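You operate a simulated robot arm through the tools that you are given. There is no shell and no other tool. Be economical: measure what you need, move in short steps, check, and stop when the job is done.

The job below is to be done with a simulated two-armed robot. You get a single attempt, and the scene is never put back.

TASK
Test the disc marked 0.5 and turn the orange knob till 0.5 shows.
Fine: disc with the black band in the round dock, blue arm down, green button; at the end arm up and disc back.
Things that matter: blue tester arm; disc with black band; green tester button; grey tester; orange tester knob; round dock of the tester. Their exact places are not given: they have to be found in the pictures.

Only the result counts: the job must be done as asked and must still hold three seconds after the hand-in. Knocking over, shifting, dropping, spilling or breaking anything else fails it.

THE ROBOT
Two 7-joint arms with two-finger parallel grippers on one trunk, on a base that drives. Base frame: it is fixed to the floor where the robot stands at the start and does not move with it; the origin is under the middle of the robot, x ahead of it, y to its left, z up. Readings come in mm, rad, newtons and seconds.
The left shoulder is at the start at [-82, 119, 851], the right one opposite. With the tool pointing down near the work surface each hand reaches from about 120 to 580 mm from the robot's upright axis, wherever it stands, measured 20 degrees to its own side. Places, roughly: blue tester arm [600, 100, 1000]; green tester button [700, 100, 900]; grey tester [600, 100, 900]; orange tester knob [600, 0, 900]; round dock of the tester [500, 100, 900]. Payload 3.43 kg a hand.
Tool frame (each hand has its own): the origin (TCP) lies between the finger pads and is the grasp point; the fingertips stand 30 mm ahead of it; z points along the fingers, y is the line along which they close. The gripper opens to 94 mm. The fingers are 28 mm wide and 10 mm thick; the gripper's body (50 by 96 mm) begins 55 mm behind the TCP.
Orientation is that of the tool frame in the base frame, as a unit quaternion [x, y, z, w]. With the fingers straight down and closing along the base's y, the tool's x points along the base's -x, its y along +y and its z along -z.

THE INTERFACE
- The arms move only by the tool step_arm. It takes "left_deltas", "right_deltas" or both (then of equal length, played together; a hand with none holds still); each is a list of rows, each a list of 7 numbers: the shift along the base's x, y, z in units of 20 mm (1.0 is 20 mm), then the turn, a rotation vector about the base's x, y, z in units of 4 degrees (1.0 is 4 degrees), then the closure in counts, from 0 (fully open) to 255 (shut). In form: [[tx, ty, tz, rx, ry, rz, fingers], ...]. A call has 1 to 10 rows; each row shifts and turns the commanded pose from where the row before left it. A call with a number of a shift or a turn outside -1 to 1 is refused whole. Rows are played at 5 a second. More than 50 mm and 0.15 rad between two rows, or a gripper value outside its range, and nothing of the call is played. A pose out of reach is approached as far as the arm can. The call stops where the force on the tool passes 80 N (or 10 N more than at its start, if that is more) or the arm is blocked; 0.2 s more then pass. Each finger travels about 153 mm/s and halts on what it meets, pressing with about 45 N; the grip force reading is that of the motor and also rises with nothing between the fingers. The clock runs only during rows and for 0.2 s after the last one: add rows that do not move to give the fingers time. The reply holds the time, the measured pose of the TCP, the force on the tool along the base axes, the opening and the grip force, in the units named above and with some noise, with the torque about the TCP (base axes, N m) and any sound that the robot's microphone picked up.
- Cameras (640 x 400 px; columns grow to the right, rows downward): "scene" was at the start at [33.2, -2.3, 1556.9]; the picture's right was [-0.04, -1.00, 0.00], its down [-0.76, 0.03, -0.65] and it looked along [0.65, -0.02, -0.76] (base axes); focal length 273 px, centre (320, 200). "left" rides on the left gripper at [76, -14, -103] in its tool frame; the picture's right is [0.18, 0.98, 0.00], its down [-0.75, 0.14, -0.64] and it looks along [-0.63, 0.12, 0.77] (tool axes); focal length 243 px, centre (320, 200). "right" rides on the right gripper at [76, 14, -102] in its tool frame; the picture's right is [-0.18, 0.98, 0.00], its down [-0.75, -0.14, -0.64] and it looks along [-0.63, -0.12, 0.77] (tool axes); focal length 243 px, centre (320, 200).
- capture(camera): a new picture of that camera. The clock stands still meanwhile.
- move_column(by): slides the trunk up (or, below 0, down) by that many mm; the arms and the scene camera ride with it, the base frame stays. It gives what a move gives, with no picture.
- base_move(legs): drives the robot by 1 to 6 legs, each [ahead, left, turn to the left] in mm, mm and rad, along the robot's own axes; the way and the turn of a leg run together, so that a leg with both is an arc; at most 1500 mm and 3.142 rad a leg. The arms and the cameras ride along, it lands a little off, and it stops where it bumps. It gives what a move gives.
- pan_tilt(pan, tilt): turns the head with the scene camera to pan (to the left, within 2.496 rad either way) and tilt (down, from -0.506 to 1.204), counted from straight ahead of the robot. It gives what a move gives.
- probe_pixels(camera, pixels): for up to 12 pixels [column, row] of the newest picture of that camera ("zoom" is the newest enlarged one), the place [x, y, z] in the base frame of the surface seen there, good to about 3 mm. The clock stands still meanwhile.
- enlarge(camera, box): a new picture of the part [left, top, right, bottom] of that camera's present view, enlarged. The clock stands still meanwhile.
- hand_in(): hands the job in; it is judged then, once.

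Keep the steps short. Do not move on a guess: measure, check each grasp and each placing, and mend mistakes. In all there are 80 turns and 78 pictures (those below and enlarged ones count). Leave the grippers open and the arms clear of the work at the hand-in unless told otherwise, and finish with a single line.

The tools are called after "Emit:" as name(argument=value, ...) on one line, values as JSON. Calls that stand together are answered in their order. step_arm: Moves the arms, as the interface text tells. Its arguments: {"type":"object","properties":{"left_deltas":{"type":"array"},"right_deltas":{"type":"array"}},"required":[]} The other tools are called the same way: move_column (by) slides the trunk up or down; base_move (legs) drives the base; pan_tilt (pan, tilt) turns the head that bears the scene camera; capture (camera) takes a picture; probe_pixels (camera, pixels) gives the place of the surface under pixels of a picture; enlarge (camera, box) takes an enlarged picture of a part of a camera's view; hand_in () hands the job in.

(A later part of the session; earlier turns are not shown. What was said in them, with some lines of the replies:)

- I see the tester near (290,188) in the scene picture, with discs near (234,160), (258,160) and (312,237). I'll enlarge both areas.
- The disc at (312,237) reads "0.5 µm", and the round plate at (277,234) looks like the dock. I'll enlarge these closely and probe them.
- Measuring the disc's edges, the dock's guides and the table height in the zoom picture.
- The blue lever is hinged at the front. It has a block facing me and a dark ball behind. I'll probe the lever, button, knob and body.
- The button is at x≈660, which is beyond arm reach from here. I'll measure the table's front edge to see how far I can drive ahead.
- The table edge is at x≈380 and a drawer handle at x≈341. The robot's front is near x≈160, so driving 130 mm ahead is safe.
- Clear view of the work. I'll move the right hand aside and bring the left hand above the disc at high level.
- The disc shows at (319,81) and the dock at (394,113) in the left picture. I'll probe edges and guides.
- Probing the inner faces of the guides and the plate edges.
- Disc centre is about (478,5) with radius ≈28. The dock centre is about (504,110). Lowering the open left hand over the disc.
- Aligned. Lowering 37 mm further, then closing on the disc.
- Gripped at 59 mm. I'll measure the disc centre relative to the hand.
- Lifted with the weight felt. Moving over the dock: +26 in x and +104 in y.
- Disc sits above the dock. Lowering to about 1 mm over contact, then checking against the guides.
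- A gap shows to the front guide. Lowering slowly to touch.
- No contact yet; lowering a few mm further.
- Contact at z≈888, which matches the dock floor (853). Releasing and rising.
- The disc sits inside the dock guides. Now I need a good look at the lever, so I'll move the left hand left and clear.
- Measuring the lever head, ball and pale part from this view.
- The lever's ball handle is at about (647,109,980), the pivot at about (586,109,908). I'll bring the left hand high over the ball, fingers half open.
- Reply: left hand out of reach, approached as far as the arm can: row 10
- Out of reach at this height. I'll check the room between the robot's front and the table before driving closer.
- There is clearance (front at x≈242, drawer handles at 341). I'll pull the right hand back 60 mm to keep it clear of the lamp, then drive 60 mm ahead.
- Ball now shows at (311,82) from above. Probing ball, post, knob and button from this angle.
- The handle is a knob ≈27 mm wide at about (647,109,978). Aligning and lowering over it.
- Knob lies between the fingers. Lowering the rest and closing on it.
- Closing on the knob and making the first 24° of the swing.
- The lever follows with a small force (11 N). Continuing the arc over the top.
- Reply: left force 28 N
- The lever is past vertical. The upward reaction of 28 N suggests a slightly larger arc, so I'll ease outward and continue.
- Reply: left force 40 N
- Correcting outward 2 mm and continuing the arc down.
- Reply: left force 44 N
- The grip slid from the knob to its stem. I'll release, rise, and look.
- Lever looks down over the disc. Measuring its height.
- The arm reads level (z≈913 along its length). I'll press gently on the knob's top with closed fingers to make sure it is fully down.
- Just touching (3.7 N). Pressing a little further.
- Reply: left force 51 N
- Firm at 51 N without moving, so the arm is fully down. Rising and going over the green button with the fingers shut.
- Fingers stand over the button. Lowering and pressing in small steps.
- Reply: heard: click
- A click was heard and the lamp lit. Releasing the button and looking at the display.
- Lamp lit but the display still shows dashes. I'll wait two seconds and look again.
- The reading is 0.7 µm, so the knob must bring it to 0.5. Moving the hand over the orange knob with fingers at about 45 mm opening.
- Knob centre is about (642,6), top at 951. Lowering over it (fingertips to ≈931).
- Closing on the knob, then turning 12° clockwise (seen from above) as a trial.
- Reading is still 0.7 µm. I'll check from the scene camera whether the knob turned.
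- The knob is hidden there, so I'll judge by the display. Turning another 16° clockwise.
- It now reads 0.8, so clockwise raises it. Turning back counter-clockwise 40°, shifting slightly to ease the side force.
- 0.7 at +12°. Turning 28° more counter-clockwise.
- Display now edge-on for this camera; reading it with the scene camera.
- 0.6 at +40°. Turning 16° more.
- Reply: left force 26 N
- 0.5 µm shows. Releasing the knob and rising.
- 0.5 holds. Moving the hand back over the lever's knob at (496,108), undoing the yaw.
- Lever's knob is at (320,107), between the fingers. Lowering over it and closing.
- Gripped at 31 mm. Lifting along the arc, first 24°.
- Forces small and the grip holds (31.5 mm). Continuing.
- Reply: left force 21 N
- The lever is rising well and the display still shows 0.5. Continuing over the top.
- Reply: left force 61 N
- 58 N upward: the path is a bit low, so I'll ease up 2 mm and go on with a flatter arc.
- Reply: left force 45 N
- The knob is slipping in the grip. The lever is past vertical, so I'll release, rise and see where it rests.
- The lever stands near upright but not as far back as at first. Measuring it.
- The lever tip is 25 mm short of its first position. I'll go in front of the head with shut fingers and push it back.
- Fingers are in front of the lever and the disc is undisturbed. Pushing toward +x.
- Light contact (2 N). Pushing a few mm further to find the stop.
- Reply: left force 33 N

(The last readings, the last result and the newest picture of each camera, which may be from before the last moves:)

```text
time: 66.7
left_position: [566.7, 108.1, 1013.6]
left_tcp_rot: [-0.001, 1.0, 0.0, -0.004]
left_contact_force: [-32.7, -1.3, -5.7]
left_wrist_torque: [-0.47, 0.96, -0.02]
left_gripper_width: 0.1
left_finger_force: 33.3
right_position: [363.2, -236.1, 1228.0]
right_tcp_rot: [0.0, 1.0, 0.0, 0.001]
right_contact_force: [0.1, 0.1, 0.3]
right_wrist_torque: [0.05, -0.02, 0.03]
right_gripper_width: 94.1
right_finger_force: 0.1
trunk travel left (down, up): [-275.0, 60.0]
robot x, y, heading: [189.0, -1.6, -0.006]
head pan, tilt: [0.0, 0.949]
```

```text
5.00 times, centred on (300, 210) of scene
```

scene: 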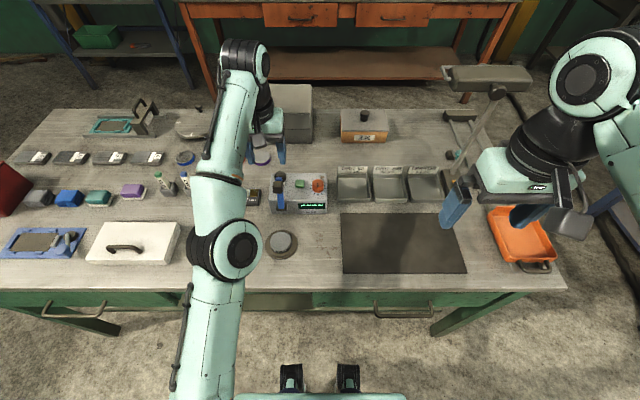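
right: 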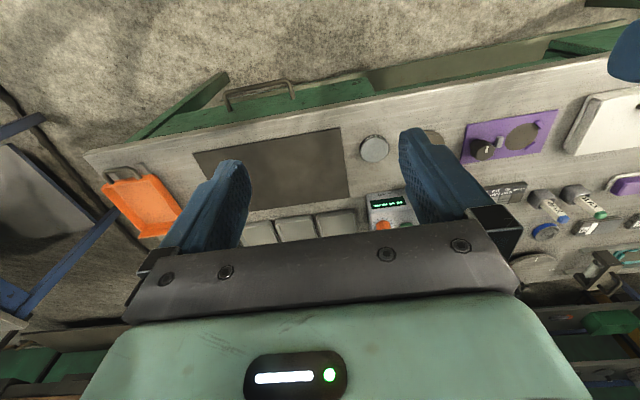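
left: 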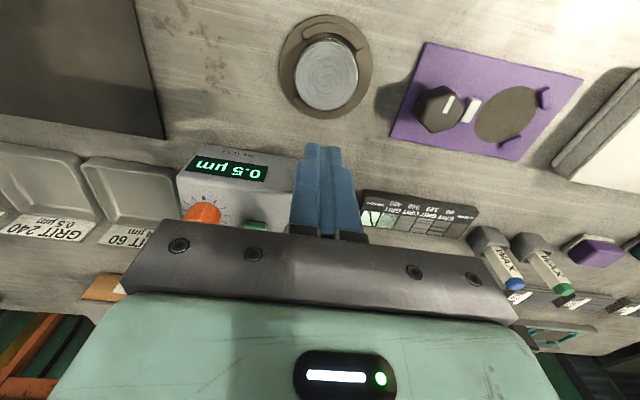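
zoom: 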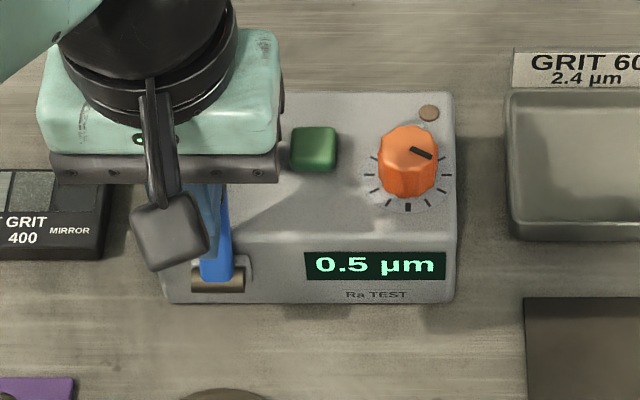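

Firm stop at finger face x≈581, which matches the lever's first position. Backing off, opening, and coming above the disc.

Emit:
step_arm(left_deltas=[[-0.6, 0, 0, 0, 0, 0, 255], [-0.9, 0, 0, 0, 0, 0, 255], [-0.9, 0, 0, 0, 0, 0, 90], [-0.7, 0.08, 0, 0, 0, 0, 0], [-0.1, 0, -0.7, 0, 0, 0, 0], [0, 0, -1, 0, 0, 0, 0], [0, 0, -1, 0, 0, 0, 0], [0, 0, -0.8, 0, 0, 0, 0], [0, 0, 0, 0, 0, 0, 0]])

Emit:
capture(camera="left")

Emit:
enlarge(camera="scene", box=[250, 170, 350, 250])

```text
time: 68.7
left_position: [508.7, 110.1, 944.1]
left_tcp_rot: [-0.001, 1.0, -0.001, 0.001]
left_contact_force: [0.2, -0.4, -0.9]
left_wrist_torque: [-0.01, 0.02, 0.01]
left_gripper_width: 94.1
left_finger_force: 0.0
right_position: [367.5, -237.0, 1227.7]
right_tcp_rot: [-0.001, 1.0, 0.0, 0.001]
right_contact_force: [-0.6, 0.2, 0.9]
right_wrist_torque: [0.0, 0.01, 0.01]
right_gripper_width: 93.8
right_finger_force: 0.0
trunk travel left (down, up): [-275.0, 60.0]
robot x, y, heading: [188.6, 0.9, 0.005]
head pan, tilt: [0.0, 0.949]
```

```text
13 pictures are left
```

left: 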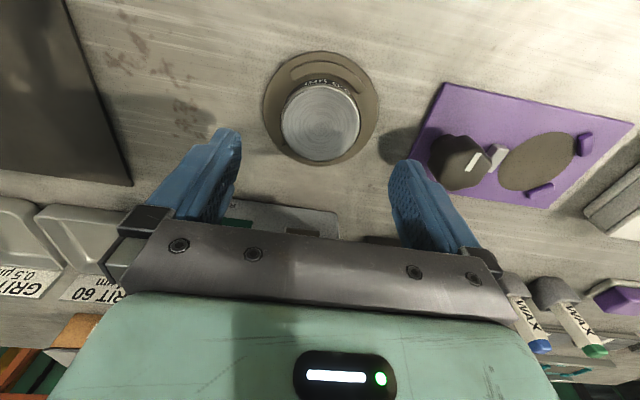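

```text
5.00 times, centred on (300, 210) of scene
```

zoom: 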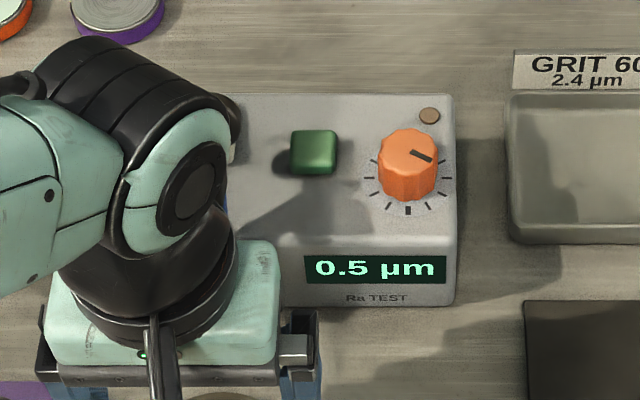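

Measuring the disc's place in the dock before grasping.

Emit:
probe_pixels(camera="left", pixels=[[320, 120], [283, 120], [357, 122], [320, 86], [320, 158]])

```text
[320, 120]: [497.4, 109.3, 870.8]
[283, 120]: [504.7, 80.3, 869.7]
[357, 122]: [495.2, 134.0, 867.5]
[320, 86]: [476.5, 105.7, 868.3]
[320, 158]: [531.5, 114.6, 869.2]
```

Disc centre is about (503.5,110). Lowering to z≈888 and closing.

Emit:
step_arm(left_deltas=[[-0.24, 0, -0.9, 0, 0, 0, 0], [0, 0, -0.9, 0, 0, 0, 0], [0, 0, -0.9, 0, 0, 0, 0], [0, 0, -0.1, 0, 0, 0, 0], [0, 0, 0, 0, 0, 0, 255], [0, 0, 0, 0, 0, 0, 255], [0, 0, 0, 0, 0, 0, 255]])

Emit:
step_arm(left_deltas=[[0, 0, 0.5, 0, 0, 0, 255], [0, 0, 0.8, 0, 0, 0, 255], [0, 0, 0, 0, 0, 0, 255]])

Emit:
capture(camera="left")

```text
time: 70.3
left_position: [503.0, 109.4, 888.0]
left_tcp_rot: [-0.001, 1.0, 0.001, 0.0]
left_contact_force: [0.8, -0.3, 0.4]
left_wrist_torque: [0.03, -0.03, -0.02]
left_gripper_width: 59.1
left_finger_force: 44.8
right_position: [368.4, -238.2, 1226.6]
right_tcp_rot: [0.0, 1.0, 0.0, 0.0]
right_contact_force: [0.8, -0.3, 0.1]
right_wrist_torque: [-0.01, -0.01, -0.01]
right_gripper_width: 94.1
right_finger_force: 0.1
trunk travel left (down, up): [-275.0, 60.0]
robot x, y, heading: [187.9, 3.0, 0.004]
head pan, tilt: [0.0, 0.949]
```

```text
time: 71.1
left_position: [502.6, 110.8, 914.4]
left_tcp_rot: [-0.001, 1.0, -0.001, 0.001]
left_contact_force: [-1.1, -0.8, -3.8]
left_wrist_torque: [-0.02, 0.04, 0.0]
left_gripper_width: 59.2
left_finger_force: 44.6
right_position: [368.2, -236.6, 1226.6]
right_tcp_rot: [0.001, 1.0, 0.0, 0.0]
right_contact_force: [0.5, 0.2, 0.2]
right_wrist_torque: [0.01, 0.0, -0.01]
right_gripper_width: 93.7
right_finger_force: 0.1
trunk travel left (down, up): [-275.0, 60.0]
robot x, y, heading: [190.3, 0.6, 0.004]
head pan, tilt: [0.0, 0.949]
```

```text
11 pictures are left
```

left: 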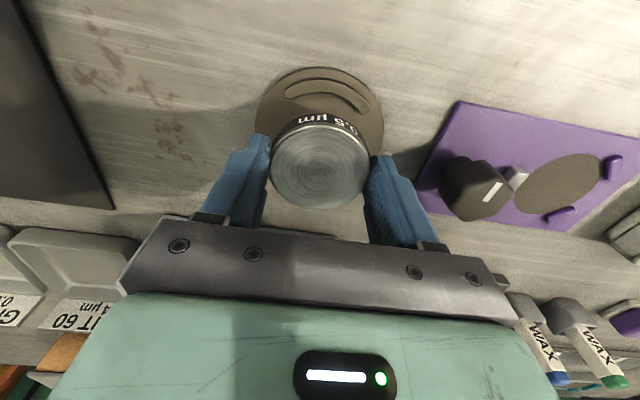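

Disc held and lifted. Carrying it back to its first place (478, 4.5).

Emit:
step_arm(left_deltas=[[-0.2, -0.88, 0, 0, 0, 0, 255], [-0.2, -0.88, 0, 0, 0, 0, 255], [-0.2, -0.88, 0, 0, 0, 0, 255], [-0.2, -0.88, 0, 0, 0, 0, 255], [-0.2, -0.88, 0, 0, 0, 0, 255], [-0.2, -0.85, 0, 0, 0, 0, 255], [0, 0, -0.7, 0, 0, 0, 255], [0, 0, -0.6, 0, 0, 0, 255], [0, 0, 0, 0, 0, 0, 255]])

Emit:
capture(camera="left")

```text
time: 73.1
left_position: [479.7, 3.9, 887.9]
left_tcp_rot: [-0.001, 1.0, -0.001, 0.001]
left_contact_force: [-0.5, 0.1, -3.9]
left_wrist_torque: [0.02, 0.04, -0.01]
left_gripper_width: 58.9
left_finger_force: 45.2
right_position: [367.9, -236.5, 1227.5]
right_tcp_rot: [0.001, 1.0, -0.001, 0.0]
right_contact_force: [-0.2, 0.3, 0.3]
right_wrist_torque: [0.0, 0.0, 0.0]
right_gripper_width: 94.2
right_finger_force: 0.0
trunk travel left (down, up): [-275.0, 60.0]
robot x, y, heading: [190.2, 0.3, 0.002]
head pan, tilt: [0.0, 0.949]
```

```text
10 pictures are left
```

left: 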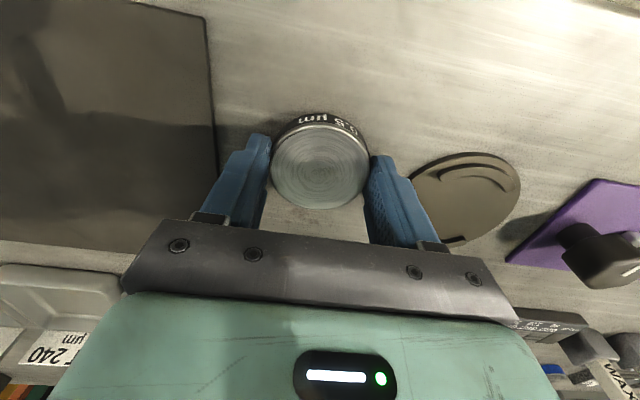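

Above its place. Lowering to touch (first grasp was at z≈882.4), small steps.

Emit:
step_arm(left_deltas=[[-0.07, 0.02, -0.12, 0, 0, 0, 255], [0, 0, -0.08, 0, 0, 0, 255], [0, 0, -0.06, 0, 0, 0, 255], [0, 0, -0.05, 0, 0, 0, 255], [0, 0, 0, 0, 0, 0, 255]])

```text
time: 74.3
left_position: [477.8, 4.5, 882.0]
left_tcp_rot: [-0.001, 1.0, -0.001, 0.003]
left_contact_force: [-1.4, 2.8, 24.6]
left_wrist_torque: [0.56, 0.64, -0.04]
left_gripper_width: 59.0
left_finger_force: 44.9
right_position: [368.0, -237.1, 1227.8]
right_tcp_rot: [0.001, 1.0, 0.0, 0.001]
right_contact_force: [-0.4, -0.2, -0.6]
right_wrist_torque: [0.01, 0.02, 0.02]
right_gripper_width: 94.1
right_finger_force: 0.1
trunk travel left (down, up): [-275.0, 60.0]
robot x, y, heading: [190.0, 0.8, 0.0]
head pan, tilt: [0.0, 0.949]
```

The disc is on the table. Releasing and backing up and away to the left.

Emit:
step_arm(left_deltas=[[0, 0, 0.05, 0, 0, 0, 120], [0, 0, 0, 0, 0, 0, 0], [0, 0, 0, 0, 0, 0, 0], [0, 0, 0.8, 0, 0, 0, 0], [0, 0, 1, 0, 0, 0, 0], [-0.5, 0, 1, 0, 0, 0, 0], [-1, 0.3, 1, 0, 0, 0, 0], [-1, 0.5, 1, 0, 0, 0, 0], [-0.5, 1, 1, 0, 0, 0, 0], [0, 1, 1, 0, 0, 0, 0]])

Emit:
step_arm(left_deltas=[[0, 1, 1, 0, 0, 0, 0], [0, 1, 1, 0, 0, 0, 0], [0, 1, 1, 0, 0, 0, 0], [0, 1, 1, 0, 0, 0, 0], [0, 1, 0.5, 0, 0, 0, 0], [0, 1, 0, 0, 0, 0, 0], [0, 1, 0, 0, 0, 0, 0], [0, 1, 0, 0, 0, 0, 0]])

Emit:
capture(camera="scene")

Emit:
enlarge(camera="scene", box=[250, 170, 370, 300])

```text
time: 76.5
left_position: [416.9, 62.0, 1019.8]
left_tcp_rot: [-0.001, 1.0, -0.001, 0.001]
left_contact_force: [0.1, -0.6, -0.3]
left_wrist_torque: [0.02, 0.04, 0.01]
left_gripper_width: 94.0
left_finger_force: 0.0
right_position: [368.1, -237.9, 1226.7]
right_tcp_rot: [0.0, 1.0, 0.001, 0.001]
right_contact_force: [0.4, 0.2, 0.1]
right_wrist_torque: [0.02, 0.0, -0.02]
right_gripper_width: 94.1
right_finger_force: 0.1
trunk travel left (down, up): [-275.0, 60.0]
robot x, y, heading: [189.2, 0.3, -0.001]
head pan, tilt: [0.0, 0.949]
```

```text
time: 78.3
left_position: [417.3, 222.2, 1108.3]
left_tcp_rot: [-0.001, 1.0, -0.001, 0.001]
left_contact_force: [0.0, 0.5, -0.1]
left_wrist_torque: [-0.01, -0.03, 0.03]
left_gripper_width: 93.9
left_finger_force: 0.1
right_position: [367.7, -238.1, 1227.6]
right_tcp_rot: [0.0, 1.0, 0.0, 0.0]
right_contact_force: [0.5, -0.2, 0.3]
right_wrist_torque: [0.02, 0.0, 0.03]
right_gripper_width: 94.0
right_finger_force: 0.0
trunk travel left (down, up): [-275.0, 60.0]
robot x, y, heading: [188.8, -1.1, -0.003]
head pan, tilt: [0.0, 0.949]
```

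```text
9 pictures are left
```

scene: 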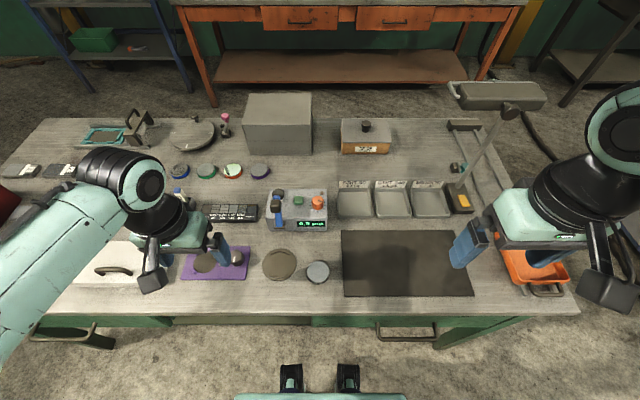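

```text
3.08 times, centred on (310, 235) of scene
```

zoom: 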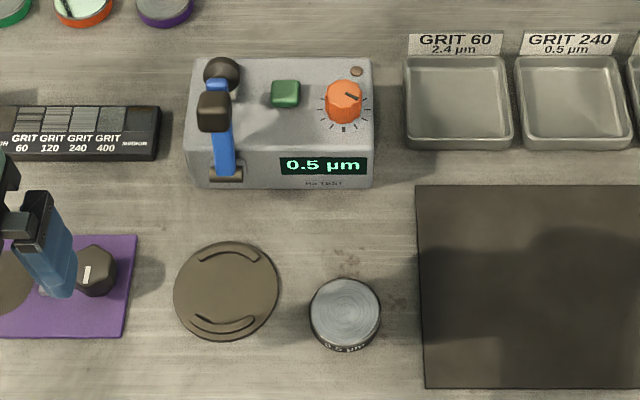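

Display shows 0.5, lever up, disc back. One last measurement of lever and disc.

Emit:
probe_pixels(camera="zoom", pixels=[[217, 84], [212, 115], [222, 65], [345, 310], [226, 290]])

```text
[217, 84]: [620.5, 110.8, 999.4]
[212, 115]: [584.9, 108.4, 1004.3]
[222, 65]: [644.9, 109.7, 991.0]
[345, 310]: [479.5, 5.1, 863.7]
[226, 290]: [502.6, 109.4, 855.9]
```

Lever is at its first position, the disc is at (479,5), and both hands are open and clear. Handing in.

Emit:
hand_in()

```text
The job is handed in.
```

The disc marked 0.5 was tested, the orange knob was turned until the display showed 0.5 µm, the blue arm is back up and the disc is back in its place; the job is handed in.
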